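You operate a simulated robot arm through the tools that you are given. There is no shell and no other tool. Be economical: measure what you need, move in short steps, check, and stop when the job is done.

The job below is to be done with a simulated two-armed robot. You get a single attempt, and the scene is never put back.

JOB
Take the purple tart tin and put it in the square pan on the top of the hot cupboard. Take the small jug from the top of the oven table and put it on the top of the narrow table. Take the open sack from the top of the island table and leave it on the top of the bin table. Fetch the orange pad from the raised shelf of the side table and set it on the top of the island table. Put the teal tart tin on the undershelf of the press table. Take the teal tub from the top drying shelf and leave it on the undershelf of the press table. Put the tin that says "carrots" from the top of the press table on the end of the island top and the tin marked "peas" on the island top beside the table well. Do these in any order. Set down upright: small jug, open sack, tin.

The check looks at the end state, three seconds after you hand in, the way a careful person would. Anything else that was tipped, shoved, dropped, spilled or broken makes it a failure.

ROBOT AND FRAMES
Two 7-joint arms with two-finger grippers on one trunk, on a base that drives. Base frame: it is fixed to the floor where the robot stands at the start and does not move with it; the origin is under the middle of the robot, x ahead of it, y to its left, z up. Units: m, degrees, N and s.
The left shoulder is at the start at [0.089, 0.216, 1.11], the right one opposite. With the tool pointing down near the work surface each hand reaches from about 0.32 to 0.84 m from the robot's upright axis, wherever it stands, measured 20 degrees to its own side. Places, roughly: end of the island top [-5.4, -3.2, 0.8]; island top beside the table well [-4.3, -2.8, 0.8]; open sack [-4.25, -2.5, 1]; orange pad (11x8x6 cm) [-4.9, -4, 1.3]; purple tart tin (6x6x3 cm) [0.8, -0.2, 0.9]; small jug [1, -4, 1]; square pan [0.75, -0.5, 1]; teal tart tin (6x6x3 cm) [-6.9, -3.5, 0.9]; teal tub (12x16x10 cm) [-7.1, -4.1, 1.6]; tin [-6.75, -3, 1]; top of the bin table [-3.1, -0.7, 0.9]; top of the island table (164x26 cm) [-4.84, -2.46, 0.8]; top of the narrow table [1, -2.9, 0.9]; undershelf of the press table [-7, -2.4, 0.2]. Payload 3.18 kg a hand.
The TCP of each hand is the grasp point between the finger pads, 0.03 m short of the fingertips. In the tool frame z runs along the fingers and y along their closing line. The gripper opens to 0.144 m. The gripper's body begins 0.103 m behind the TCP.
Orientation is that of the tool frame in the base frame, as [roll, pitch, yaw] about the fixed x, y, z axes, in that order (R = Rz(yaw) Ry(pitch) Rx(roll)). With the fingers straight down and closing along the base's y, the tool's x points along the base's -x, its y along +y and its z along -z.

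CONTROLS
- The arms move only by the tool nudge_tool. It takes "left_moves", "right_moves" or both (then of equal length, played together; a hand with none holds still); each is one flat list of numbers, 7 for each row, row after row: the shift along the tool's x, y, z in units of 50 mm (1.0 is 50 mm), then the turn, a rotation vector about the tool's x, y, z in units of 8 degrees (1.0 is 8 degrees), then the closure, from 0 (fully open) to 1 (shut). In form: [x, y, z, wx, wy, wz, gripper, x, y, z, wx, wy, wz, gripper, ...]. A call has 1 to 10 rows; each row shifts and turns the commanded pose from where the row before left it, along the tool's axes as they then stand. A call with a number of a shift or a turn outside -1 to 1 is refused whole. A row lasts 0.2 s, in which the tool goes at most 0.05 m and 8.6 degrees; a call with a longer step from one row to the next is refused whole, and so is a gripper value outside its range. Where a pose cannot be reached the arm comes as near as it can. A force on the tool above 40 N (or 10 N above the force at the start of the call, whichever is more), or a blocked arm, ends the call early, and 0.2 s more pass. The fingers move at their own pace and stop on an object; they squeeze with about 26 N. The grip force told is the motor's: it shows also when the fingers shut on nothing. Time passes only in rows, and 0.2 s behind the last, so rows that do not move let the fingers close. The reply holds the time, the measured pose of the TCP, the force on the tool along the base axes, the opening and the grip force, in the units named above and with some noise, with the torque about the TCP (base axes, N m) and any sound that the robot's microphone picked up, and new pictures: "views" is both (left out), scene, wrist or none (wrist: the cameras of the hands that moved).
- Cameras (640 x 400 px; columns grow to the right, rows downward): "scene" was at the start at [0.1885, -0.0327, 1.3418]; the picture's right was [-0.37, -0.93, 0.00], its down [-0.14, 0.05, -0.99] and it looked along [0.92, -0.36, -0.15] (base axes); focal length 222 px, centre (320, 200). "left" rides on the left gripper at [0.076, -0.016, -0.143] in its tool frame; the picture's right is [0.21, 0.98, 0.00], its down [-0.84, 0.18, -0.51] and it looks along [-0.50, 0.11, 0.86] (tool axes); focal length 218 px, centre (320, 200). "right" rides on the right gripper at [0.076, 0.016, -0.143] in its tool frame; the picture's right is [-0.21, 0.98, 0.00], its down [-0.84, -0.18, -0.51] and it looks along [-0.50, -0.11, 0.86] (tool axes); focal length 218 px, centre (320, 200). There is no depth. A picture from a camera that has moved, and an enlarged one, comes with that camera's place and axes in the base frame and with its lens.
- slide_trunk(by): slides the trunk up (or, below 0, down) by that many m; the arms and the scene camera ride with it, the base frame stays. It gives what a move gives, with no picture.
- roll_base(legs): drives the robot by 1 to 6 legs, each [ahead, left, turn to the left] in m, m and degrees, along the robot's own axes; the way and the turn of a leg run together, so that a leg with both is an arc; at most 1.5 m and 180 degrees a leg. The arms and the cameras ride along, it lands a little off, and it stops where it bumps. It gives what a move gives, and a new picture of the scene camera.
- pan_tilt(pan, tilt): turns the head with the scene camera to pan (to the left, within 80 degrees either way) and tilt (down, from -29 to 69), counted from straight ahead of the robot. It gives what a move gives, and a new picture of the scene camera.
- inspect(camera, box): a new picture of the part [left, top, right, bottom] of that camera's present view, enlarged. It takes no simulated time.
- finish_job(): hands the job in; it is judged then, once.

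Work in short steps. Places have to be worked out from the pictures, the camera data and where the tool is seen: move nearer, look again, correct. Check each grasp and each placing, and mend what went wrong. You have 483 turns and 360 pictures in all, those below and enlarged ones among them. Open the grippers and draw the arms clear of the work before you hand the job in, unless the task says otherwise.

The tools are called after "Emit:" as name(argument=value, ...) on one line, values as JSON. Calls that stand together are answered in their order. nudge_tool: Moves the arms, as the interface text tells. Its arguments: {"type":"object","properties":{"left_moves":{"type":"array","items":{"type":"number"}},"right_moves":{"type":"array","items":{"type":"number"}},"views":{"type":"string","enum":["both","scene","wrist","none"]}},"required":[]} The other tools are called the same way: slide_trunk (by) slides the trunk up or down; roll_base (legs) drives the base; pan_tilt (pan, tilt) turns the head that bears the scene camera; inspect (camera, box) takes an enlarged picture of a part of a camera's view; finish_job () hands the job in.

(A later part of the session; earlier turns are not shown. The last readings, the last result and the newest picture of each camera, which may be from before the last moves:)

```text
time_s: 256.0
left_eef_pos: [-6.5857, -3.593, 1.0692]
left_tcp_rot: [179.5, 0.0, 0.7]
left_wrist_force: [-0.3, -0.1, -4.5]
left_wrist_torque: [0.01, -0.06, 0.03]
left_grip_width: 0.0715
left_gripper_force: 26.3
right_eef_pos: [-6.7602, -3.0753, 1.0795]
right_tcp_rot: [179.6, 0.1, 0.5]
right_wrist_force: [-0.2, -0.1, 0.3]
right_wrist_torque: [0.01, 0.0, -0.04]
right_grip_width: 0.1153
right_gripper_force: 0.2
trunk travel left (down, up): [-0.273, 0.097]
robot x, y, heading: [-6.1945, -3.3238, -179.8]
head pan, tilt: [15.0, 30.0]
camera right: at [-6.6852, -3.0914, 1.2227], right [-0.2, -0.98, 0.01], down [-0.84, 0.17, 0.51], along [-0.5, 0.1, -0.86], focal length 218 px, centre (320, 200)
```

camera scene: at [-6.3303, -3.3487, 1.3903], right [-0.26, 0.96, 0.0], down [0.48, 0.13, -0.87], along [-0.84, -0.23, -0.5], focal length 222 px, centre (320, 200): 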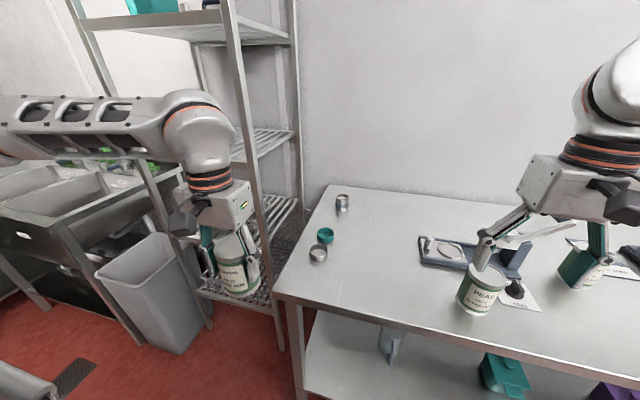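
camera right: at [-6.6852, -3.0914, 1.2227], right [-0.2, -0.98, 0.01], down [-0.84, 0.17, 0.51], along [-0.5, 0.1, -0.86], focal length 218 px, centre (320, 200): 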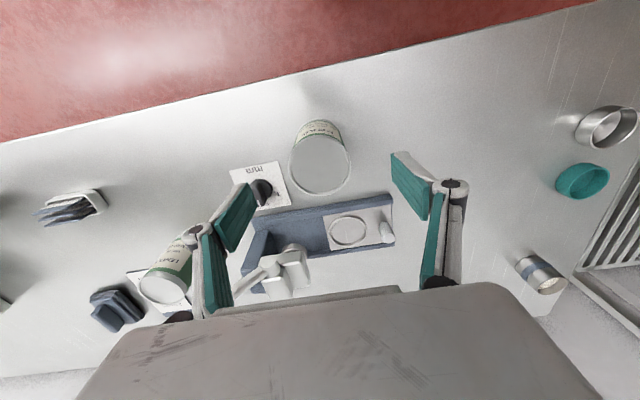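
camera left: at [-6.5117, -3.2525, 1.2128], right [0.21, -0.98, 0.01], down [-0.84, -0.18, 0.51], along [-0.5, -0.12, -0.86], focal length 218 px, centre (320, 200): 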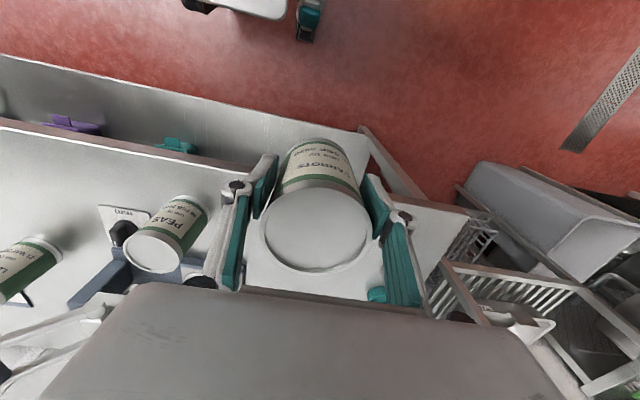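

Aligned. Lower and close.

Emit:
nudge_tool(right_moves=[-0.2, 0, 0.85, 0, 0, 0, 0.2, 0, 0, 0.85, 0, 0, 0, 0.2, 0, 0, 0.78, 0, 0, 0, 0.2, 0, 0, 0, 0, 0, 0, 0.8, 0, 0, 0, 0, 0, 0, 0.8, 0, 0, 0, 0, 0, 0, 0.8], views="wrist")

```text
time_s: 257.4
left_eef_pos: [-6.5861, -3.5922, 1.0701]
left_tcp_rot: [179.5, 0.1, 0.6]
left_wrist_force: [-0.5, 0.5, -4.2]
left_wrist_torque: [-0.03, -0.07, -0.01]
left_grip_width: 0.0716
left_gripper_force: 26.7
right_eef_pos: [-6.7708, -3.0757, 0.9556]
right_tcp_rot: [179.7, 0.1, 0.6]
right_wrist_force: [0.0, 0.7, -0.3]
right_wrist_torque: [0.0, -0.02, -0.01]
right_grip_width: 0.0719
right_gripper_force: 26.8
trunk travel left (down, up): [-0.273, 0.097]
robot x, y, heading: [-6.1932, -3.3283, -180.0]
head pan, tilt: [15.0, 30.0]
camera right: at [-6.6956, -3.0912, 1.0988], right [-0.2, -0.98, 0.01], down [-0.84, 0.18, 0.51], along [-0.5, 0.1, -0.86], focal length 218 px, centre (320, 200)
```

right: 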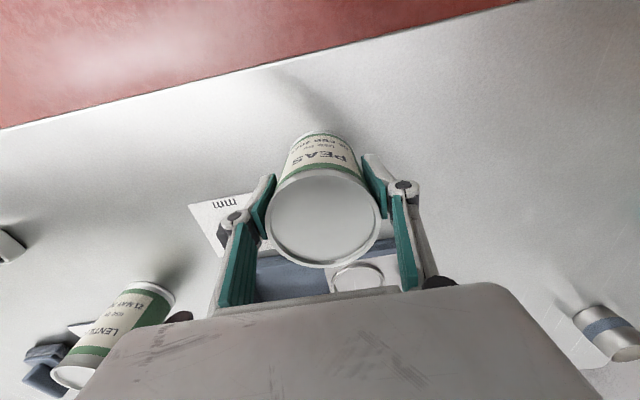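

Both tins held. Lift, draw back, move to the aisle's middle and turn to face the island.

Emit:
nudge_tool(right_moves=[0, 0, -0.9, 0, 0, 0, 0.8, 0, 0, -0.9, 0, 0, 0, 0.8, 0, 0, -0.9, 0, 0, 0, 0.8, 0.9, 0, 0, 0, 0, 0, 0.8, 0.9, 0, 0, 0, 0, 0, 0.8, 0.9, 0, 0, 0, 0, 0, 0.8, 0.9, 0, 0, 0, 0, 0, 0.8], views="none")

Emit:
roll_base(legs=[[-0.09, -0.15, 0], [0, 0, 90]])

Emit:
pan_tilt(pan=60, tilt=30)

```text
time_s: 259.0
left_eef_pos: [-6.5854, -3.594, 1.0706]
left_tcp_rot: [179.4, 0.0, 0.7]
left_wrist_force: [0.7, -0.4, -4.2]
left_wrist_torque: [-0.04, -0.04, -0.01]
left_grip_width: 0.0715
left_gripper_force: 26.3
right_eef_pos: [-6.5896, -3.0734, 1.0911]
right_tcp_rot: [179.7, 0.3, 0.5]
right_wrist_force: [0.2, 0.5, -5.0]
right_wrist_torque: [0.01, -0.03, 0.02]
right_grip_width: 0.0721
right_gripper_force: 25.9
trunk travel left (down, up): [-0.273, 0.097]
robot x, y, heading: [-6.1926, -3.326, -179.7]
head pan, tilt: [15.0, 30.0]
```

```text
time_s: 264.8
left_eef_pos: [-5.8326, -3.568, 1.0691]
left_tcp_rot: [179.5, 0.0, 91.0]
left_wrist_force: [0.4, -0.4, -4.9]
left_wrist_torque: [0.07, 0.03, 0.03]
left_grip_width: 0.0716
left_gripper_force: 26.3
right_eef_pos: [-6.3514, -3.5737, 1.0912]
right_tcp_rot: [179.7, 0.1, 90.9]
right_wrist_force: [-0.8, 0.6, -4.5]
right_wrist_torque: [0.02, -0.03, 0.0]
right_grip_width: 0.072
right_gripper_force: 26.2
trunk travel left (down, up): [-0.273, 0.097]
robot x, y, heading: [-6.099, -3.1766, -89.6]
head pan, tilt: [15.0, 30.0]
camera scene: at [-6.0765, -3.3132, 1.3901], right [-0.96, -0.27, 0.0], down [-0.13, 0.48, -0.87], along [0.23, -0.83, -0.5], focal length 222 px, centre (320, 200)
```

scene: 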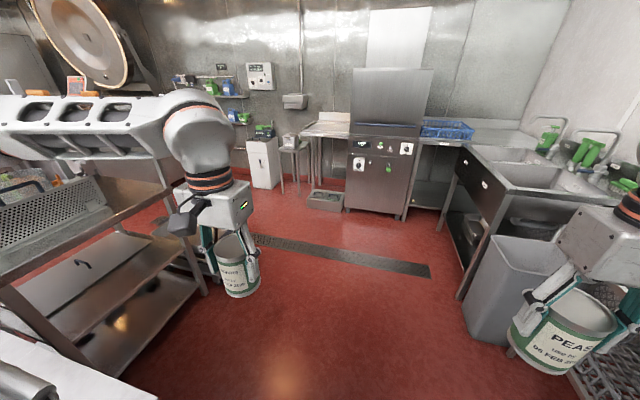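

```text
time_s: 265.9
left_eef_pos: [-5.8326, -3.5682, 1.0691]
left_tcp_rot: [179.5, 0.0, 91.0]
left_wrist_force: [0.1, 0.1, -4.3]
left_wrist_torque: [0.07, 0.03, -0.01]
left_grip_width: 0.0715
left_gripper_force: 26.5
right_eef_pos: [-6.3511, -3.5753, 1.091]
right_tcp_rot: [179.7, 0.1, 90.8]
right_wrist_force: [1.4, 0.6, -4.7]
right_wrist_torque: [0.06, 0.0, -0.01]
right_grip_width: 0.0718
right_gripper_force: 25.9
trunk travel left (down, up): [-0.273, 0.097]
robot x, y, heading: [-6.1019, -3.1768, -89.5]
head pan, tilt: [60.0, 30.0]
camera scene: at [-6.0222, -3.2706, 1.3901], right [-0.49, -0.87, 0.0], down [-0.44, 0.25, -0.87], along [0.75, -0.43, -0.5], focal length 222 px, centre (320, 200)
```

scene: 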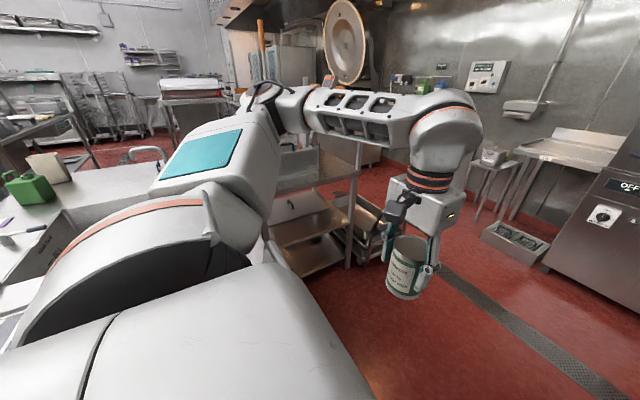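

Turn the last 90° to face the island's west end.

Emit:
roll_base(legs=[[0, 0, 89.5]])

Emit:
pan_tilt(pan=0, tilt=35)

```text
time_s: 270.1
left_eef_pos: [-5.7088, -2.9069, 1.0713]
left_tcp_rot: [179.5, -0.1, -179.1]
left_wrist_force: [0.4, -0.5, -3.8]
left_wrist_torque: [-0.02, 0.1, 0.01]
left_grip_width: 0.0713
left_gripper_force: 26.2
right_eef_pos: [-5.7039, -3.4263, 1.0926]
right_tcp_rot: [179.7, 0.2, -179.4]
right_wrist_force: [-0.6, -0.8, -3.7]
right_wrist_torque: [-0.01, 0.06, 0.02]
right_grip_width: 0.0719
right_gripper_force: 25.7
trunk travel left (down, up): [-0.273, 0.097]
robot x, y, heading: [-6.1008, -3.1765, -0.0]
head pan, tilt: [60.0, 30.0]
camera scene: at [-6.0045, -3.0948, 1.3901], right [0.87, -0.49, 0.0], down [-0.25, -0.43, -0.87], along [0.43, 0.75, -0.5], focal length 222 px, centre (320, 200)
```

scene: 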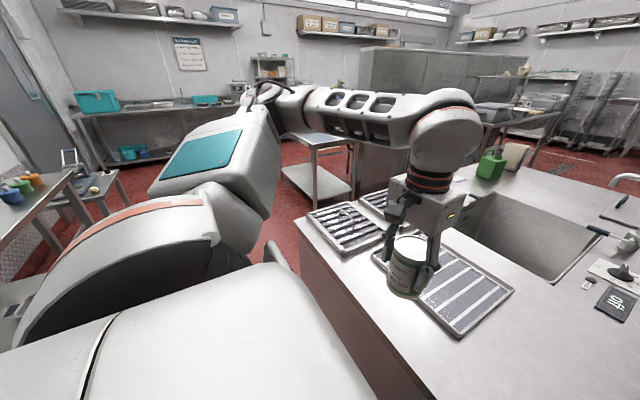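

```text
time_s: 271.4
left_eef_pos: [-5.7086, -2.907, 1.0696]
left_tcp_rot: [179.5, 0.1, -179.1]
left_wrist_force: [-0.9, -0.1, -4.7]
left_wrist_torque: [-0.01, 0.07, -0.01]
left_grip_width: 0.0713
left_gripper_force: 26.2
right_eef_pos: [-5.7036, -3.426, 1.0909]
right_tcp_rot: [179.7, 0.1, -179.5]
right_wrist_force: [-0.6, -0.4, -5.1]
right_wrist_torque: [0.02, 0.04, -0.04]
right_grip_width: 0.0721
right_gripper_force: 26.0
trunk travel left (down, up): [-0.273, 0.097]
robot x, y, heading: [-6.1073, -3.1759, 0.0]
head pan, tilt: [0.0, 35.0]
camera scene: at [-5.9612, -3.173, 1.3823], right [0.01, -1.0, 0.0], down [-0.57, 0.0, -0.82], along [0.82, 0.01, -0.57], focal length 222 px, centre (320, 200)
```

scene: 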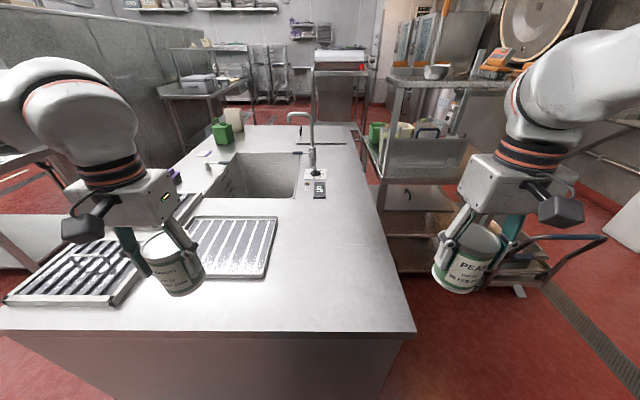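

Good view: well at x≈-5.2…-4.7; the free end strip is near [-5.42, -3.2]. I strafe 0.25 m right so the left hand can place the carrots tin there.

Emit:
roll_base(legs=[[0, -0.25, 0]])

Emit:
nudge_tool(left_moves=[-0.9, 0, 0, 0, 0, 0, 0.8, -0.9, 0, 0, 0, 0, 0, 0.8, -0.9, 0, 0, 0, 0, 0, 0.8, -0.9, -0.2, 0, 0, 0, 0, 0.8, -0.9, -0.2, 0, 0, 0, 0, 0.8], views="both")

```text
time_s: 274.2
left_eef_pos: [-5.7079, -3.1569, 1.0699]
left_tcp_rot: [179.4, -0.1, -179.2]
left_wrist_force: [-0.3, -0.4, -4.2]
left_wrist_torque: [0.01, 0.08, 0.0]
left_grip_width: 0.0711
left_gripper_force: 26.0
right_eef_pos: [-5.7032, -3.6764, 1.0907]
right_tcp_rot: [179.7, 0.0, -179.3]
right_wrist_force: [0.1, -0.4, -4.9]
right_wrist_torque: [0.02, 0.02, 0.02]
right_grip_width: 0.0719
right_gripper_force: 26.0
trunk travel left (down, up): [-0.273, 0.097]
robot x, y, heading: [-6.1006, -3.4242, 0.4]
head pan, tilt: [0.0, 35.0]
camera scene: at [-5.9599, -3.4224, 1.3823], right [0.0, -1.0, 0.0], down [-0.57, 0.0, -0.82], along [0.82, 0.0, -0.57], focal length 222 px, centre (320, 200)
```

scene: 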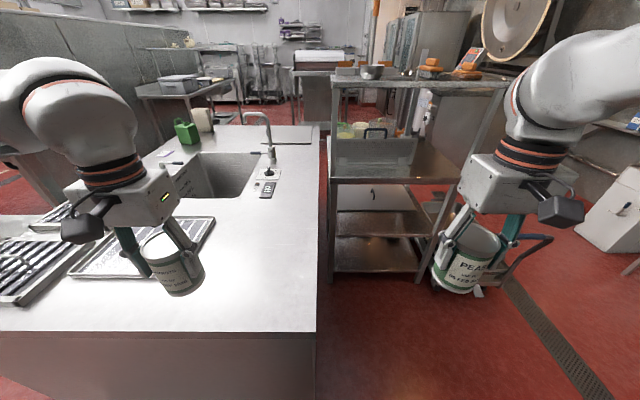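

```text
time_s: 275.4
left_eef_pos: [-5.4795, -3.173, 1.0671]
left_tcp_rot: [179.4, -0.1, -179.1]
left_wrist_force: [0.4, -0.9, -4.4]
left_wrist_torque: [0.0, 0.11, 0.0]
left_grip_width: 0.071
left_gripper_force: 25.7
right_eef_pos: [-5.701, -3.6772, 1.0898]
right_tcp_rot: [179.6, 0.1, -179.4]
right_wrist_force: [0.9, 0.0, -4.6]
right_wrist_torque: [0.03, 0.09, -0.01]
right_grip_width: 0.0721
right_gripper_force: 26.3
trunk travel left (down, up): [-0.273, 0.097]
robot x, y, heading: [-6.0995, -3.425, 0.2]
head pan, tilt: [0.0, 35.0]
camera scene: at [-5.9584, -3.423, 1.382], right [0.0, -1.0, 0.0], down [-0.57, 0.0, -0.82], along [0.82, 0.0, -0.57], focal length 222 px, centre (320, 200)
camera left: at [-5.5564, -3.1925, 1.2106], right [-0.22, 0.97, 0.01], down [0.84, 0.19, 0.51], along [0.49, 0.12, -0.86], focal length 218 px, centre (320, 200)
```

scene: 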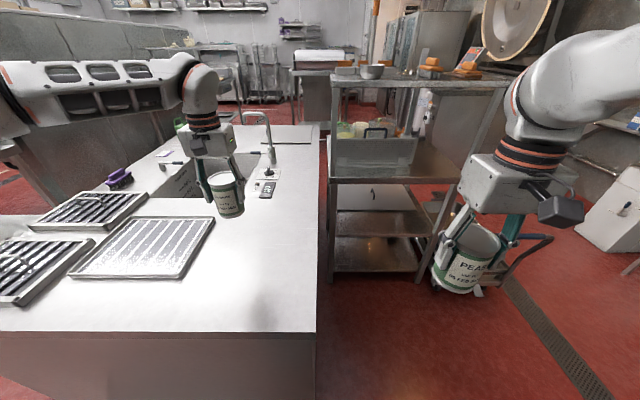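
left: 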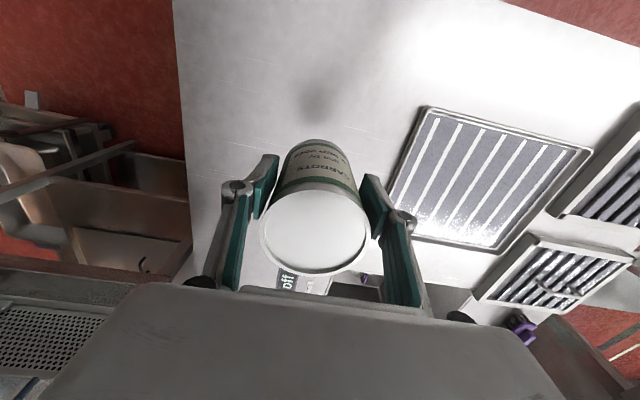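

Free spot confirmed (drainer edge y≈-3.01, island edge y≈-3.39). I shift 2.5 cm and lower in stages.

Emit:
nudge_tool(left_moves=[0, -0.5, 0.4, 0, 0, 0, 0.8, 0, 0, 0.9, 0, 0, 0, 0.8, 0, 0, 0.7, 0, 0, 0, 0.8], views="wrist")

```text
time_s: 276.2
left_eef_pos: [-5.4816, -3.199, 0.9692]
left_tcp_rot: [179.5, 0.0, -179.2]
left_wrist_force: [0.2, -1.1, -3.6]
left_wrist_torque: [0.03, 0.07, -0.04]
left_grip_width: 0.071
left_gripper_force: 26.1
right_eef_pos: [-5.7029, -3.6761, 1.0907]
right_tcp_rot: [179.7, -0.1, -179.5]
right_wrist_force: [-0.5, -0.1, -5.3]
right_wrist_torque: [0.02, 0.08, 0.02]
right_grip_width: 0.0719
right_gripper_force: 26.1
trunk travel left (down, up): [-0.273, 0.097]
robot x, y, heading: [-6.1027, -3.423, 0.4]
head pan, tilt: [0.0, 35.0]
camera left: at [-5.5578, -3.2164, 1.1108], right [-0.22, 0.97, 0.01], down [0.84, 0.19, 0.51], along [0.49, 0.12, -0.86], focal length 218 px, centre (320, 200)
```

left: 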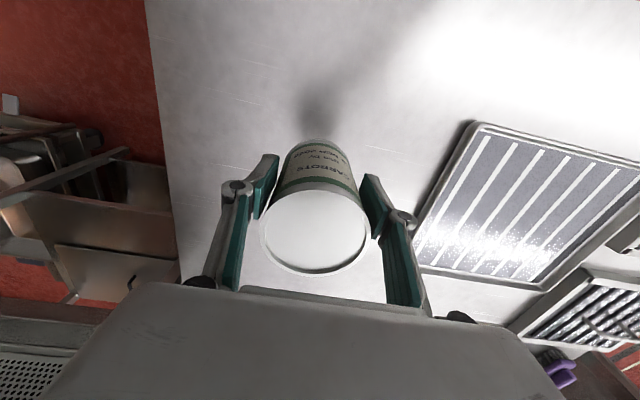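

Continue lowering in 5 mm steps until contact.

Emit:
nudge_tool(left_moves=[0, 0, 0.4, 0, 0, 0, 0.8, 0, 0, 0.1, 0, 0, 0, 0.8, 0, 0, 0.1, 0, 0, 0, 0.8], views="none")

```text
time_s: 277.0
left_eef_pos: [-5.4814, -3.1966, 0.9377]
left_tcp_rot: [179.5, -0.2, -179.2]
left_wrist_force: [-0.1, -0.6, -4.7]
left_wrist_torque: [0.01, 0.08, 0.0]
left_grip_width: 0.0708
left_gripper_force: 25.9
right_eef_pos: [-5.7029, -3.6758, 1.0908]
right_tcp_rot: [179.8, 0.1, -179.4]
right_wrist_force: [-0.1, -0.2, -4.7]
right_wrist_torque: [0.03, 0.04, 0.01]
right_grip_width: 0.0718
right_gripper_force: 25.5
trunk travel left (down, up): [-0.273, 0.097]
robot x, y, heading: [-6.1032, -3.4222, 0.2]
head pan, tilt: [0.0, 35.0]
```

Emit:
nudge_tool(left_moves=[0, 0, 0.12, 0, 0, 0, 0.8, 0, 0, 0.1, 0, 0, 0, 0.8, 0, 0, 0.1, 0, 0, 0, 0.8], views="wrist")

```text
time_s: 277.8
left_eef_pos: [-5.4819, -3.1964, 0.9216]
left_tcp_rot: [179.5, 0.0, -179.2]
left_wrist_force: [0.1, 0.0, -5.0]
left_wrist_torque: [-0.01, 0.05, 0.01]
left_grip_width: 0.0709
left_gripper_force: 25.4
right_eef_pos: [-5.7028, -3.6759, 1.0917]
right_tcp_rot: [179.6, 0.0, -179.4]
right_wrist_force: [-0.1, 0.9, -4.8]
right_wrist_torque: [0.02, 0.07, 0.0]
right_grip_width: 0.0719
right_gripper_force: 25.9
trunk travel left (down, up): [-0.273, 0.097]
robot x, y, heading: [-6.0997, -3.4221, 0.3]
head pan, tilt: [0.0, 35.0]
camera left: at [-5.5584, -3.215, 1.0652], right [-0.22, 0.97, 0.01], down [0.84, 0.19, 0.51], along [0.49, 0.12, -0.86], focal length 218 px, centre (320, 200)
```

left: 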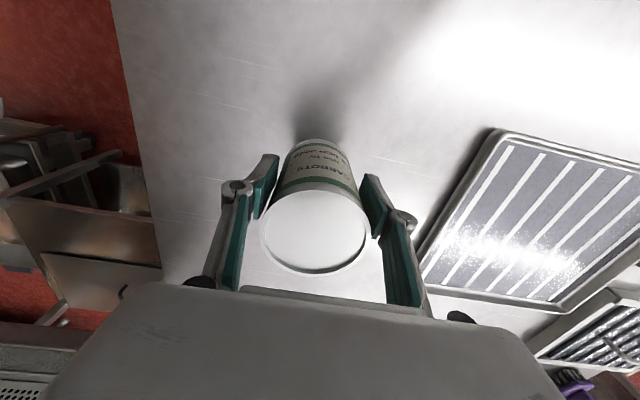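

Not there yet; lower further.

Emit:
nudge_tool(left_moves=[0, 0, 0.12, 0, 0, 0, 0.8, 0, 0, 0.12, 0, 0, 0, 0.8, 0, 0, 0.12, 0, 0, 0, 0.8, 0, 0, 0.12, 0, 0, 0, 0.8], views="none")

```text
time_s: 278.8
left_eef_pos: [-5.4817, -3.1959, 0.8989]
left_tcp_rot: [179.4, -0.1, -179.2]
left_wrist_force: [-0.1, -0.3, -3.7]
left_wrist_torque: [-0.02, 0.06, 0.03]
left_grip_width: 0.0712
left_gripper_force: 25.4
right_eef_pos: [-5.7024, -3.6755, 1.0909]
right_tcp_rot: [179.7, 0.1, -179.4]
right_wrist_force: [-0.1, -0.9, -4.2]
right_wrist_torque: [-0.04, 0.06, -0.03]
right_grip_width: 0.0723
right_gripper_force: 25.7
trunk travel left (down, up): [-0.273, 0.097]
robot x, y, heading: [-6.1016, -3.419, 0.4]
head pan, tilt: [0.0, 35.0]
```

Emit:
nudge_tool(left_moves=[0, 0, 0.1, 0, 0, 0, 0.8, 0, 0, 0.1, 0, 0, 0, 0.8, 0, 0, 0.1, 0, 0, 0, 0.8], views="wrist")

```text
time_s: 279.6
left_eef_pos: [-5.4823, -3.1972, 0.8841]
left_tcp_rot: [179.5, -0.1, -179.1]
left_wrist_force: [-0.7, -0.1, -4.1]
left_wrist_torque: [0.0, 0.1, 0.0]
left_grip_width: 0.0711
left_gripper_force: 26.0
right_eef_pos: [-5.7028, -3.6766, 1.0912]
right_tcp_rot: [179.7, 0.2, -179.4]
right_wrist_force: [0.1, 0.5, -4.3]
right_wrist_torque: [-0.03, 0.03, 0.04]
right_grip_width: 0.0717
right_gripper_force: 25.8
trunk travel left (down, up): [-0.273, 0.097]
robot x, y, heading: [-6.1009, -3.4223, -0.0]
head pan, tilt: [0.0, 35.0]
camera left: at [-5.5584, -3.2146, 1.0266], right [-0.22, 0.97, 0.01], down [0.84, 0.19, 0.51], along [0.49, 0.12, -0.86], focal length 218 px, centre (320, 200)
```

left: 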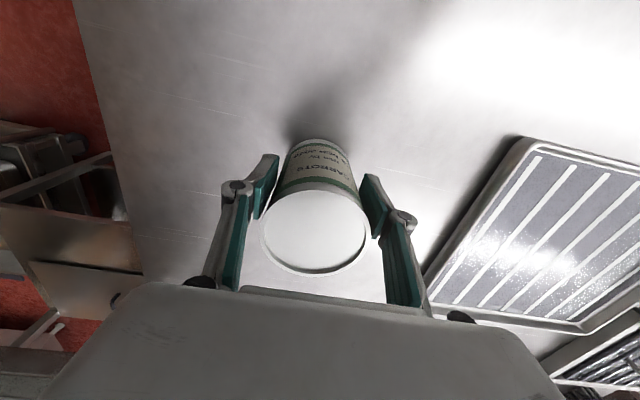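

Emit:
nudge_tool(left_moves=[0, 0, 0.12, 0, 0, 0, 0.8, 0, 0, 0.12, 0, 0, 0, 0.8, 0, 0, 0.12, 0, 0, 0, 0.8], views="none")

```text
time_s: 280.4
left_eef_pos: [-5.4812, -3.1964, 0.8701]
left_tcp_rot: [179.4, 0.4, -179.2]
left_wrist_force: [-4.4, 2.3, 29.4]
left_wrist_torque: [-0.46, -0.31, -0.01]
left_grip_width: 0.0714
left_gripper_force: 25.0
right_eef_pos: [-5.7057, -3.6761, 1.0928]
right_tcp_rot: [179.8, 0.2, -179.4]
right_wrist_force: [0.7, -0.2, -3.7]
right_wrist_torque: [0.01, 0.01, 0.02]
right_grip_width: 0.0718
right_gripper_force: 25.9
trunk travel left (down, up): [-0.273, 0.097]
robot x, y, heading: [-6.1076, -3.4225, 0.3]
head pan, tilt: [0.0, 35.0]
```

Contact (island top ≈0.80–0.81). Ease up 4 mm, open, and lift away.

Emit:
nudge_tool(left_moves=[0, 0, -0.1, 0, 0, 0, 0.8, 0, 0, 0, 0, 0, 0, 0.25, 0, 0, 0, 0, 0, 0, 0.25, 0, 0, -0.9, 0, 0, 0, 0.25, 0, 0, -0.9, 0, 0, 0, 0.25, 0, 0, -0.9, 0, 0, 0, 0.25, 0, 0, -0.9, 0, 0, 0, 0.25], views="both")

```text
time_s: 282.0
left_eef_pos: [-5.4813, -3.1995, 1.0509]
left_tcp_rot: [179.5, 0.0, -179.2]
left_wrist_force: [-0.5, -0.9, 0.0]
left_wrist_torque: [0.02, -0.03, 0.03]
left_grip_width: 0.1079
left_gripper_force: 0.1
right_eef_pos: [-5.7048, -3.6757, 1.0918]
right_tcp_rot: [179.7, 0.0, -179.4]
right_wrist_force: [0.7, -0.6, -4.2]
right_wrist_torque: [-0.03, 0.03, -0.04]
right_grip_width: 0.0721
right_gripper_force: 26.0
trunk travel left (down, up): [-0.273, 0.097]
robot x, y, heading: [-6.0995, -3.4251, 0.3]
head pan, tilt: [0.0, 35.0]
camera scene: at [-5.9609, -3.4226, 1.3825], right [0.0, -1.0, 0.0], down [-0.57, 0.0, -0.82], along [0.82, 0.0, -0.57], focal length 222 px, centre (320, 200)
camera left: at [-5.5589, -3.217, 1.195], right [-0.22, 0.97, 0.01], down [0.84, 0.19, 0.51], along [0.49, 0.12, -0.86], focal length 218 px, centre (320, 200)
```

scene: 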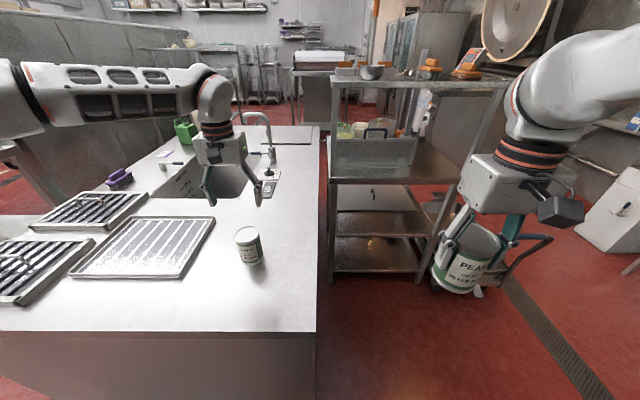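
left: 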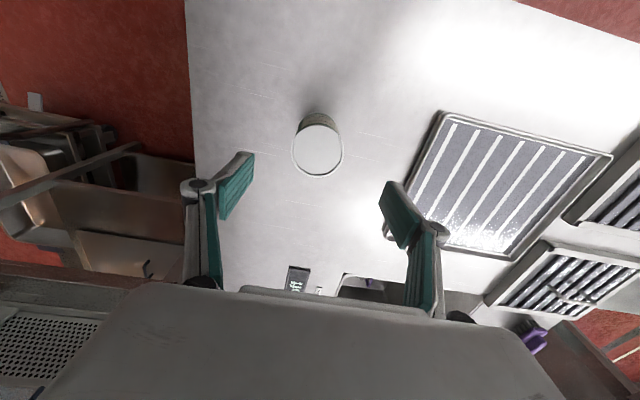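

The carrots tin stands on the island's end. I draw the left hand in and drive around the island's north side to its east end for the peas tin.

Emit:
nudge_tool(left_moves=[0.9, 0, 0, 0, 0, 0, 0.5, 0.9, 0, 0, 0, 0, 0, 0.5, 0.9, 0, 0, 0, 0, 0, 0.5, 0.9, 0, 0, 0, 0, 0, 0.5, 0.9, 0, 0, 0, 0, 0, 0.5], views="none")

Emit:
roll_base(legs=[[0, 1.4, 0], [0, 0.42, 0]])

Emit:
pan_tilt(pan=-15, tilt=20)

```text
time_s: 283.2
left_eef_pos: [-5.7063, -3.2013, 1.0519]
left_tcp_rot: [179.5, 0.0, -179.2]
left_wrist_force: [-0.2, 0.5, -0.3]
left_wrist_torque: [-0.02, -0.01, 0.01]
left_grip_width: 0.072
left_gripper_force: 0.0
right_eef_pos: [-5.7038, -3.6762, 1.0924]
right_tcp_rot: [179.7, 0.0, -179.3]
right_wrist_force: [-0.2, 0.0, -4.2]
right_wrist_torque: [-0.03, 0.02, 0.0]
right_grip_width: 0.0721
right_gripper_force: 26.2
trunk travel left (down, up): [-0.273, 0.097]
robot x, y, heading: [-6.1016, -3.4201, 0.2]
head pan, tilt: [0.0, 35.0]
```

```text
time_s: 299.6
left_eef_pos: [-5.7269, -1.3679, 1.0509]
left_tcp_rot: [179.5, 0.0, -178.8]
left_wrist_force: [0.4, 0.2, 0.0]
left_wrist_torque: [-0.04, 0.01, 0.02]
left_grip_width: 0.0722
left_gripper_force: 0.1
right_eef_pos: [-5.7212, -1.8419, 1.091]
right_tcp_rot: [179.6, 0.1, -179.0]
right_wrist_force: [-0.2, -0.2, -3.9]
right_wrist_torque: [0.01, 0.04, 0.01]
right_grip_width: 0.0721
right_gripper_force: 26.2
trunk travel left (down, up): [-0.273, 0.097]
robot x, y, heading: [-6.1179, -1.5953, 0.7]
head pan, tilt: [0.0, 35.0]
camera scene: at [-5.9794, -1.5898, 1.3823], right [0.01, -1.0, 0.0], down [-0.57, -0.01, -0.82], along [0.82, 0.01, -0.57], focal length 222 px, centre (320, 200)
```

scene: 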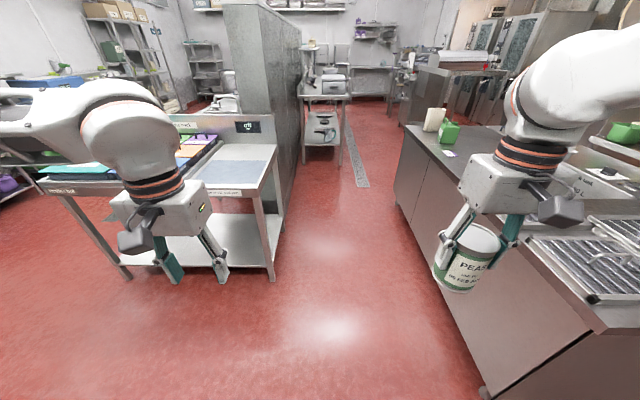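

```text
time_s: 300.3
left_eef_pos: [-5.7266, -1.3669, 1.0519]
left_tcp_rot: [179.4, 0.0, -178.8]
left_wrist_force: [-0.1, -0.7, -0.1]
left_wrist_torque: [0.0, 0.01, -0.02]
left_grip_width: 0.072
left_gripper_force: 0.0
right_eef_pos: [-5.7205, -1.8421, 1.0917]
right_tcp_rot: [179.7, 0.1, -179.0]
right_wrist_force: [0.3, -0.5, -3.6]
right_wrist_torque: [0.02, 0.02, 0.0]
right_grip_width: 0.072
right_gripper_force: 26.3
trunk travel left (down, up): [-0.273, 0.097]
robot x, y, heading: [-6.1186, -1.5952, 0.9]
head pan, tilt: [-15.0, 20.0]
camera scene: at [-5.9771, -1.6141, 1.4061], right [-0.25, -0.97, 0.0], down [-0.33, 0.08, -0.94], along [0.91, -0.23, -0.34], focal length 222 px, centre (320, 200)
```

scene: 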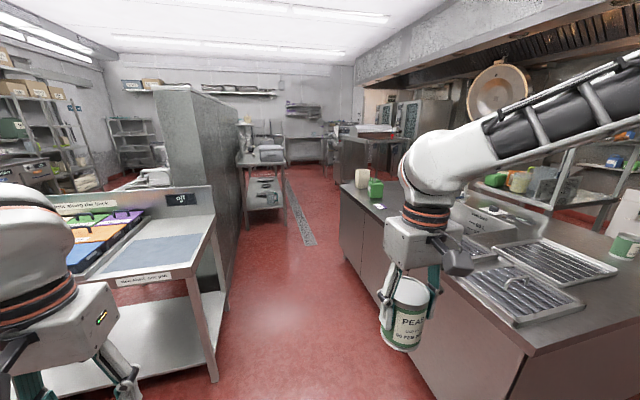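

Clear corridor. I shift 0.17 m right (away from the board table), then drive 2.65 m east.

Emit:
roll_base(legs=[[0, -0.18, -0.9], [1.3, 0, 0], [1.35, 0, 0]])

Emit:
pan_tilt(pan=-60, tilt=20)

```text
time_s: 310.1
left_eef_pos: [-4.3294, -1.5629, 1.057]
left_tcp_rot: [179.4, 0.4, -177.8]
left_wrist_force: [0.1, 0.4, 0.3]
left_wrist_torque: [0.02, 0.02, 0.0]
left_grip_width: 0.0717
left_gripper_force: 0.0
right_eef_pos: [-4.322, -2.0436, 1.0946]
right_tcp_rot: [179.3, 0.8, -179.0]
right_wrist_force: [0.4, 0.1, -4.6]
right_wrist_torque: [-0.02, 0.07, 0.01]
right_grip_width: 0.0721
right_gripper_force: 25.6
trunk travel left (down, up): [-0.273, 0.097]
robot x, y, heading: [-4.7068, -1.7861, 0.7]
head pan, tilt: [-15.0, 20.0]
stopped in leg 3: the robot was blocked; the commanded pose is now the measured one
camera scene: at [-4.583, -1.8181, 1.4084], right [-0.25, -0.97, -0.01], down [-0.32, 0.09, -0.94], along [0.91, -0.23, -0.33], focal length 222 px, centre (320, 200)
```

scene: 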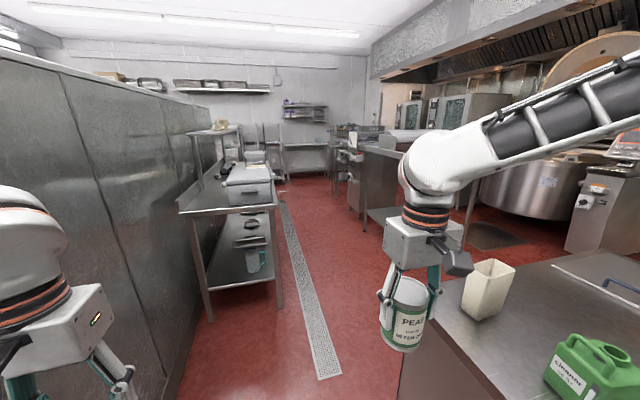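

```text
time_s: 311.2
left_eef_pos: [-4.3304, -1.5635, 1.0574]
left_tcp_rot: [179.3, 0.3, -178.0]
left_wrist_force: [-0.1, 0.1, 0.0]
left_wrist_torque: [-0.01, 0.02, -0.01]
left_grip_width: 0.0719
left_gripper_force: 0.1
right_eef_pos: [-4.3246, -2.0434, 1.096]
right_tcp_rot: [179.3, 1.1, -179.1]
right_wrist_force: [0.1, -0.1, -3.9]
right_wrist_torque: [0.0, 0.06, 0.01]
right_grip_width: 0.072
right_gripper_force: 26.3
trunk travel left (down, up): [-0.273, 0.097]
robot x, y, heading: [-4.7074, -1.7839, 0.4]
head pan, tilt: [-60.0, 20.0]
camera scene: at [-4.6287, -1.8735, 1.4072], right [-0.86, -0.51, -0.02], down [-0.16, 0.3, -0.94], along [0.48, -0.81, -0.34], focal length 222 px, centre (320, 200)
```

scene: 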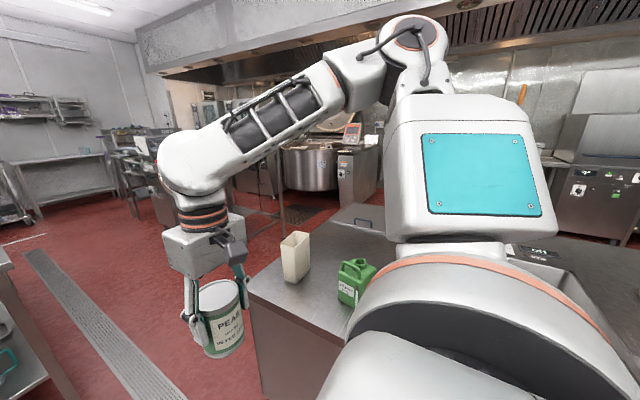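

Blocked on the left, probably the elbow on the partition. I back a little, shift 0.12 m right, and go on.

Emit:
roll_base(legs=[[-0.05, 0, -0.5], [0, -0.12, 0]])

Emit:
pan_tilt(pan=70, tilt=20)

```text
time_s: 313.4
left_eef_pos: [-4.3612, -1.68, 1.049]
left_tcp_rot: [179.7, -0.5, -178.6]
left_wrist_force: [0.4, -0.6, -0.8]
left_wrist_torque: [0.01, 0.0, 0.0]
left_grip_width: 0.072
left_gripper_force: 0.0
right_eef_pos: [-4.3622, -2.1605, 1.0919]
right_tcp_rot: [179.7, 0.2, -179.8]
right_wrist_force: [0.5, 0.0, -4.8]
right_wrist_torque: [0.03, 0.05, -0.01]
right_grip_width: 0.0721
right_gripper_force: 26.1
trunk travel left (down, up): [-0.273, 0.097]
robot x, y, heading: [-4.7565, -1.9032, -0.3]
head pan, tilt: [-60.0, 20.0]
camera scene: at [-4.6576, -1.985, 1.4061], right [-0.87, -0.5, 0.0], down [-0.17, 0.3, -0.94], along [0.47, -0.82, -0.34], focal length 222 px, centre (320, 200)
```

scene: 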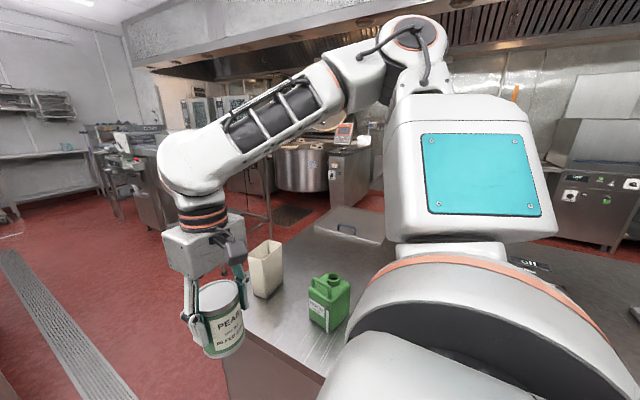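

```text
time_s: 315.5
left_eef_pos: [-4.3614, -1.6808, 1.0491]
left_tcp_rot: [179.7, -0.5, -178.6]
left_wrist_force: [-0.7, 0.4, 0.1]
left_wrist_torque: [0.0, -0.01, 0.03]
left_grip_width: 0.0722
left_gripper_force: 0.1
right_eef_pos: [-4.3608, -2.1604, 1.0904]
right_tcp_rot: [179.7, 0.1, -179.8]
right_wrist_force: [0.5, -0.7, -4.9]
right_wrist_torque: [0.0, 0.1, 0.03]
right_grip_width: 0.072
right_gripper_force: 26.4
trunk travel left (down, up): [-0.273, 0.097]
robot x, y, heading: [-4.7545, -1.9035, -0.3]
head pan, tilt: [70.0, 20.0]
camera scene: at [-4.6718, -1.8163, 1.4062], right [0.94, -0.35, 0.0], down [-0.12, -0.32, -0.94], along [0.32, 0.88, -0.34], focal length 222 px, centre (320, 200)
```

scene: 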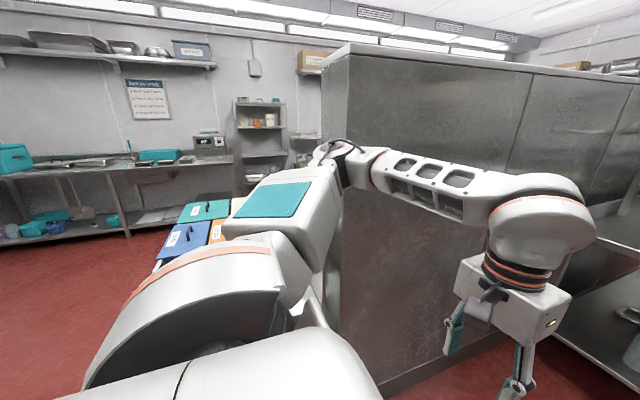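

The elbow has about 9 cm to the partition corner now. I drive 1.1 m east, then diagonally round the island's corner.

Emit:
roll_base(legs=[[1.1, 0, 0.2], [0.18, -0.25, 0], [0.1, -0.25, 0]])

Emit:
pan_tilt(pan=-75, tilt=30)

```text
time_s: 325.9
left_eef_pos: [-2.9918, -2.1844, 1.0485]
left_tcp_rot: [179.7, -0.6, -178.6]
left_wrist_force: [-0.1, 0.9, 0.1]
left_wrist_torque: [0.05, 0.0, 0.0]
left_grip_width: 0.0721
left_gripper_force: 0.1
right_eef_pos: [-2.9915, -2.6637, 1.0913]
right_tcp_rot: [179.7, 0.1, -179.8]
right_wrist_force: [0.2, -0.5, -4.8]
right_wrist_torque: [0.06, 0.02, 0.0]
right_grip_width: 0.0721
right_gripper_force: 26.5
trunk travel left (down, up): [-0.273, 0.097]
robot x, y, heading: [-3.3871, -2.41, -0.2]
head pan, tilt: [70.0, 20.0]
camera scene: at [-3.3027, -2.3202, 1.4062], right [0.94, -0.34, 0.0], down [-0.12, -0.32, -0.94], along [0.32, 0.88, -0.34], focal length 222 px, centre (320, 200)
```

scene: 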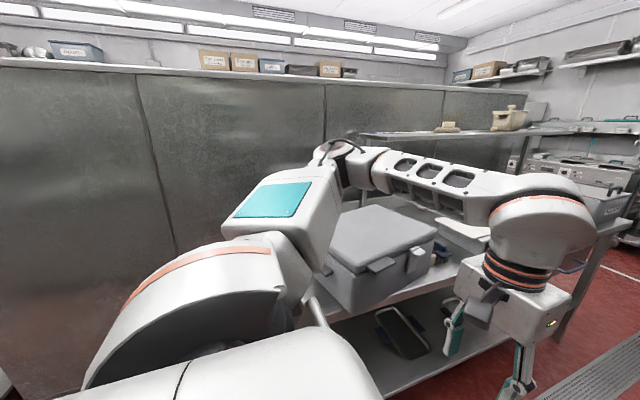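

```text
time_s: 328.2
left_eef_pos: [-2.9927, -2.1844, 1.047]
left_tcp_rot: [179.8, -0.6, -178.5]
left_wrist_force: [0.0, 0.1, 0.2]
left_wrist_torque: [0.01, -0.01, 0.0]
left_grip_width: 0.0722
left_gripper_force: 0.0
right_eef_pos: [-2.9919, -2.6632, 1.0903]
right_tcp_rot: [179.7, 0.1, -179.6]
right_wrist_force: [0.1, -1.0, -4.5]
right_wrist_torque: [-0.01, 0.03, -0.03]
right_grip_width: 0.072
right_gripper_force: 26.0
trunk travel left (down, up): [-0.273, 0.097]
robot x, y, heading: [-3.3913, -2.4109, -0.3]
head pan, tilt: [-75.0, 30.0]
camera scene: at [-3.3114, -2.4948, 1.3901], right [-0.97, -0.26, 0.0], down [-0.13, 0.48, -0.87], along [0.22, -0.84, -0.5], focal length 222 px, centre (320, 200)
```

scene: 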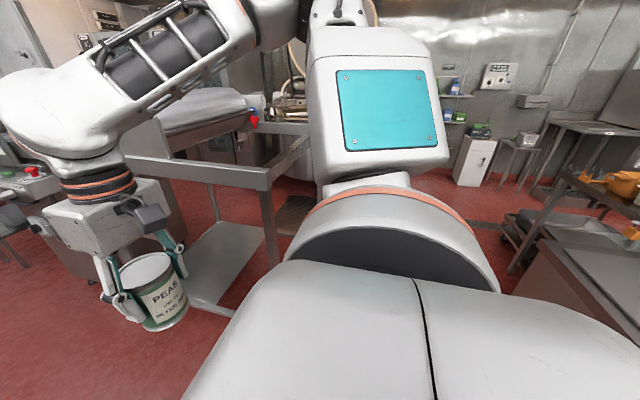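

Space is free here. I shift 0.15 m south and turn clockwise to face west (the island's east end).

Emit:
roll_base(legs=[[0, -0.15, 0], [0, 0, -90], [0, 0, -90]])

Emit:
pan_tilt(pan=0, tilt=35)

```text
time_s: 337.8
left_eef_pos: [-3.7816, -2.7838, 1.0486]
left_tcp_rot: [179.8, -0.6, 1.1]
left_wrist_force: [0.3, -0.1, 0.9]
left_wrist_torque: [0.01, 0.04, 0.0]
left_grip_width: 0.0722
left_gripper_force: 0.0
right_eef_pos: [-3.781, -2.3049, 1.0901]
right_tcp_rot: [179.7, 0.1, 0.1]
right_wrist_force: [-0.6, 0.4, -5.2]
right_wrist_torque: [0.0, -0.03, 0.03]
right_grip_width: 0.0717
right_gripper_force: 25.9
trunk travel left (down, up): [-0.273, 0.097]
robot x, y, heading: [-3.3873, -2.561, 180.0]
head pan, tilt: [-75.0, 30.0]
camera scene: at [-3.4619, -2.4706, 1.3901], right [0.97, 0.26, 0.0], down [0.13, -0.48, -0.87], along [-0.22, 0.84, -0.5], focal length 222 px, centre (320, 200)
```

scene: 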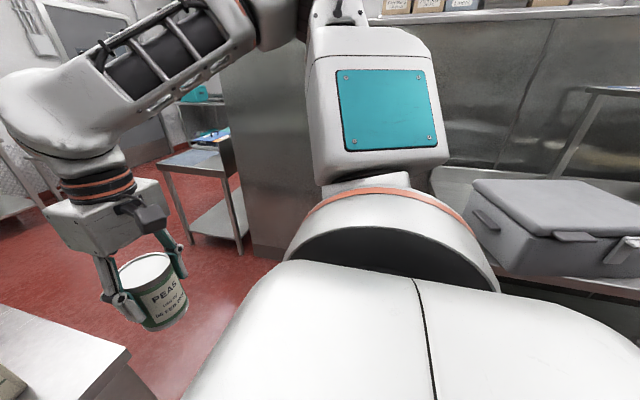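

```text
time_s: 339.3
left_eef_pos: [-3.7817, -2.7844, 1.0483]
left_tcp_rot: [179.7, -0.7, 1.2]
left_wrist_force: [0.0, 0.3, 0.3]
left_wrist_torque: [-0.03, 0.03, 0.01]
left_grip_width: 0.0719
left_gripper_force: 0.0
right_eef_pos: [-3.7829, -2.3054, 1.0914]
right_tcp_rot: [179.6, 0.1, 0.1]
right_wrist_force: [-0.2, -0.1, -5.3]
right_wrist_torque: [0.01, -0.07, 0.0]
right_grip_width: 0.0719
right_gripper_force: 26.1
trunk travel left (down, up): [-0.273, 0.097]
robot x, y, heading: [-3.3896, -2.562, 179.9]
head pan, tilt: [0.0, 35.0]
camera scene: at [-3.5269, -2.5577, 1.3823], right [0.0, 1.0, 0.0], down [0.57, 0.0, -0.82], along [-0.82, 0.0, -0.57], focal length 222 px, centre (320, 200)
```

scene: 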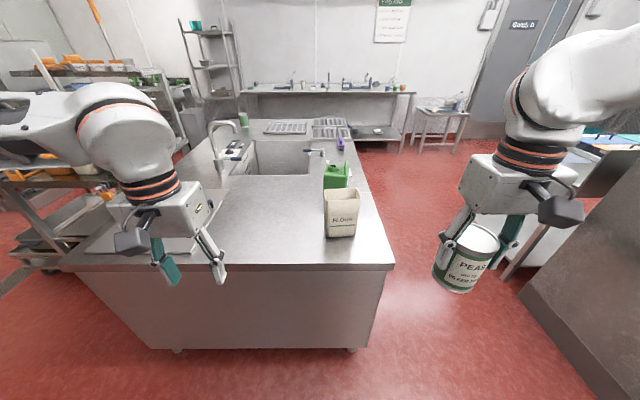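

I see the FLOUR sack at ≈[-4.17, -2.48] and free top between it and the well. I strafe 0.46 m left, then ahead 0.12 m, then extend the right hand.

Emit:
roll_base(legs=[[0, 0.46, 0], [0.14, 0, 0]])

Emit:
nudge_tool(right_moves=[-0.9, 0, 0, 0, 0, 0, 0.8, -0.9, 0, 0, 0, 0, 0, 0.8, -0.9, 0, 0, 0, 0, 0, 0.8, -0.9, 0, 0, 0, 0, 0, 0.8, -0.9, 0, 0, 0, 0, 0, 0.8, -0.9, 0, 0.5, 0, 0, 0, 0.8], views="both")

```text
time_s: 344.8
left_eef_pos: [-3.9252, -3.2424, 1.0478]
left_tcp_rot: [179.7, -0.7, 1.1]
left_wrist_force: [-1.0, -0.1, 0.0]
left_wrist_torque: [-0.04, -0.03, -0.02]
left_grip_width: 0.0721
left_gripper_force: 0.2
right_eef_pos: [-3.9245, -2.7628, 1.091]
right_tcp_rot: [179.7, 0.0, 0.0]
right_wrist_force: [-0.7, 0.3, -4.8]
right_wrist_torque: [0.03, -0.08, 0.01]
right_grip_width: 0.0721
right_gripper_force: 26.1
trunk travel left (down, up): [-0.273, 0.097]
robot x, y, heading: [-3.5278, -3.0222, 179.6]
head pan, tilt: [0.0, 35.0]
camera scene: at [-3.6699, -3.0169, 1.3822], right [0.01, 1.0, 0.0], down [0.57, 0.0, -0.82], along [-0.82, 0.0, -0.57], focal length 222 px, centre (320, 200)
```

scene: 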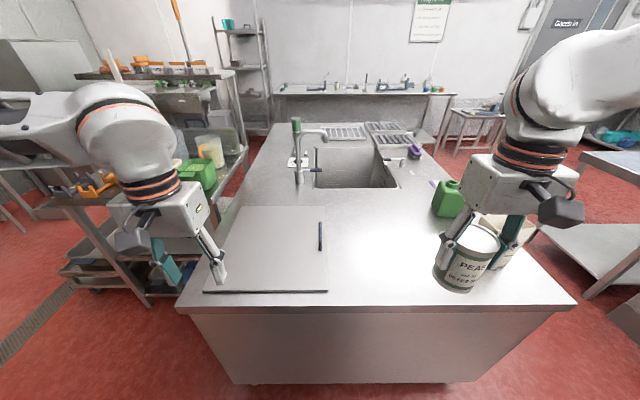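

```text
refused: row 6 steps farther than a row can; nothing moved
```

Emit:
nudge_tool(right_moves=[-0.9, 0, 0, 0, 0, 0, 0.8, -0.9, 0, 0, 0, 0, 0, 0.8, -0.9, 0, 0, 0, 0, 0, 0.8, -0.9, 0, 0, 0, 0, 0, 0.8, -0.9, 0, 0, 0, 0, 0, 0.8, -0.9, 0, 0, 0, 0, 0, 0.8, -0.9, 0, 0, 0, 0, 0, 0.8], views="both")

```text
time_s: 346.4
left_eef_pos: [-3.9263, -3.2415, 1.0476]
left_tcp_rot: [179.7, -0.8, 1.0]
left_wrist_force: [-0.7, 0.0, -0.5]
left_wrist_torque: [-0.02, 0.0, -0.04]
left_grip_width: 0.0721
left_gripper_force: 0.0
right_eef_pos: [-4.177, -2.7232, 1.0824]
right_tcp_rot: [179.7, 0.1, 0.0]
right_wrist_force: [-0.1, 0.6, -4.1]
right_wrist_torque: [-0.02, -0.06, 0.0]
right_grip_width: 0.072
right_gripper_force: 26.1
right hand out of reach, approached as far as the arm can: row 6, 7
trunk travel left (down, up): [-0.273, 0.097]
robot x, y, heading: [-3.5298, -3.0195, 179.9]
head pan, tilt: [0.0, 35.0]
camera scene: at [-3.67, -3.0164, 1.3821], right [0.01, 1.0, 0.0], down [0.57, 0.0, -0.82], along [-0.82, 0.0, -0.57], focal length 222 px, centre (320, 200)
camera right: at [-4.1026, -2.7394, 1.2253], right [-0.21, -0.98, 0.01], down [-0.84, 0.18, 0.51], along [-0.5, 0.1, -0.86], focal length 218 px, centre (320, 200)
```

scene: 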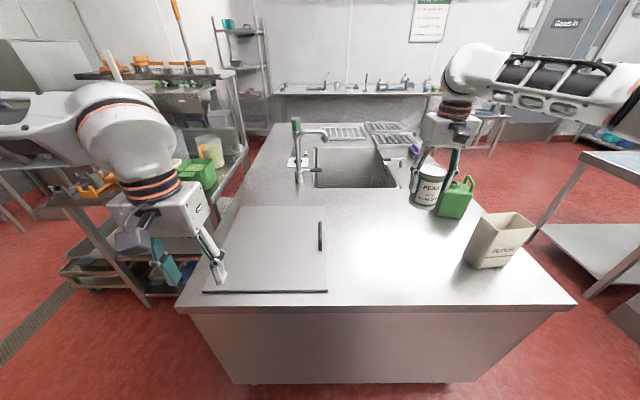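
right: 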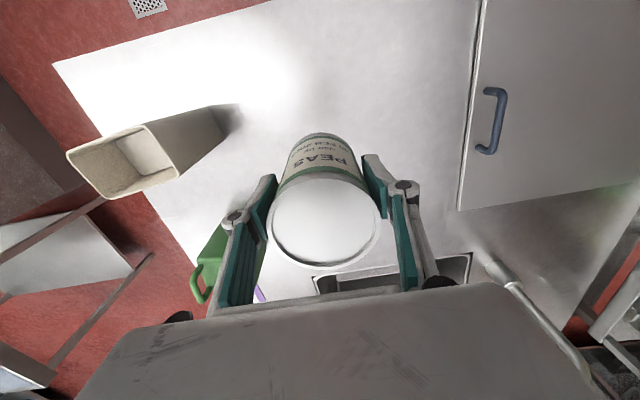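

Lower first, then move a bit farther in and towards the middle.

Emit:
nudge_tool(right_moves=[0, 0.6, 0.75, 0, 0, 0, 0.8, 0, 0.6, 0.75, 0, 0, 0, 0.8, -0.8, 0, 0.4, 0, 0, 0, 0.8, -0.8, 0, 0.3, 0, 0, 0, 0.8], views="both")

```text
time_s: 347.4
left_eef_pos: [-3.9237, -3.2417, 1.0487]
left_tcp_rot: [179.7, -0.6, 1.1]
left_wrist_force: [0.1, -0.1, 0.4]
left_wrist_torque: [-0.03, 0.01, 0.04]
left_grip_width: 0.072
left_gripper_force: 0.1
right_eef_pos: [-4.1715, -2.7261, 0.9881]
right_tcp_rot: [179.6, 0.2, 0.0]
right_wrist_force: [-0.5, 0.1, -4.4]
right_wrist_torque: [-0.01, -0.04, 0.0]
right_grip_width: 0.0724
right_gripper_force: 26.4
right hand out of reach, approached as far as the arm can: row 1, 2, 3, 4
trunk travel left (down, up): [-0.273, 0.097]
robot x, y, heading: [-3.5292, -3.0185, 179.4]
head pan, tilt: [0.0, 35.0]
camera scene: at [-3.6688, -3.0168, 1.3823], right [0.01, 1.0, 0.0], down [0.57, 0.0, -0.82], along [-0.82, 0.0, -0.57], focal length 222 px, centre (320, 200)
camera right: at [-4.0961, -2.7424, 1.1299], right [-0.21, -0.98, 0.01], down [-0.84, 0.18, 0.51], along [-0.5, 0.1, -0.86], focal length 218 px, centre (320, 200)
```

scene: 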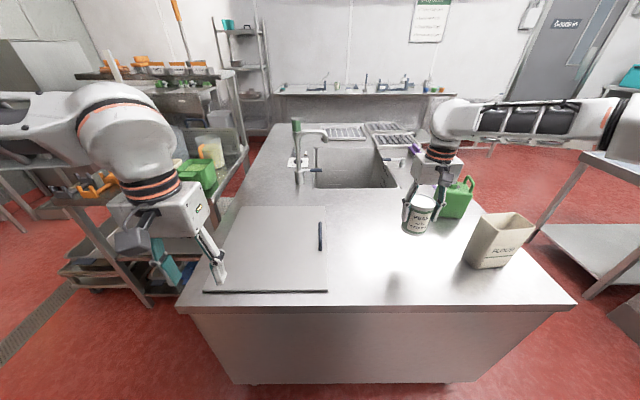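
right: 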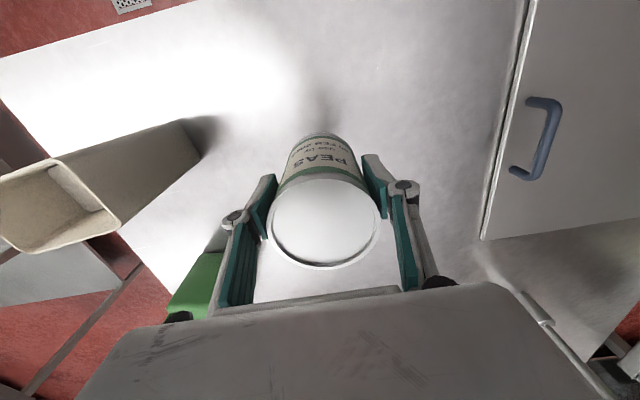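

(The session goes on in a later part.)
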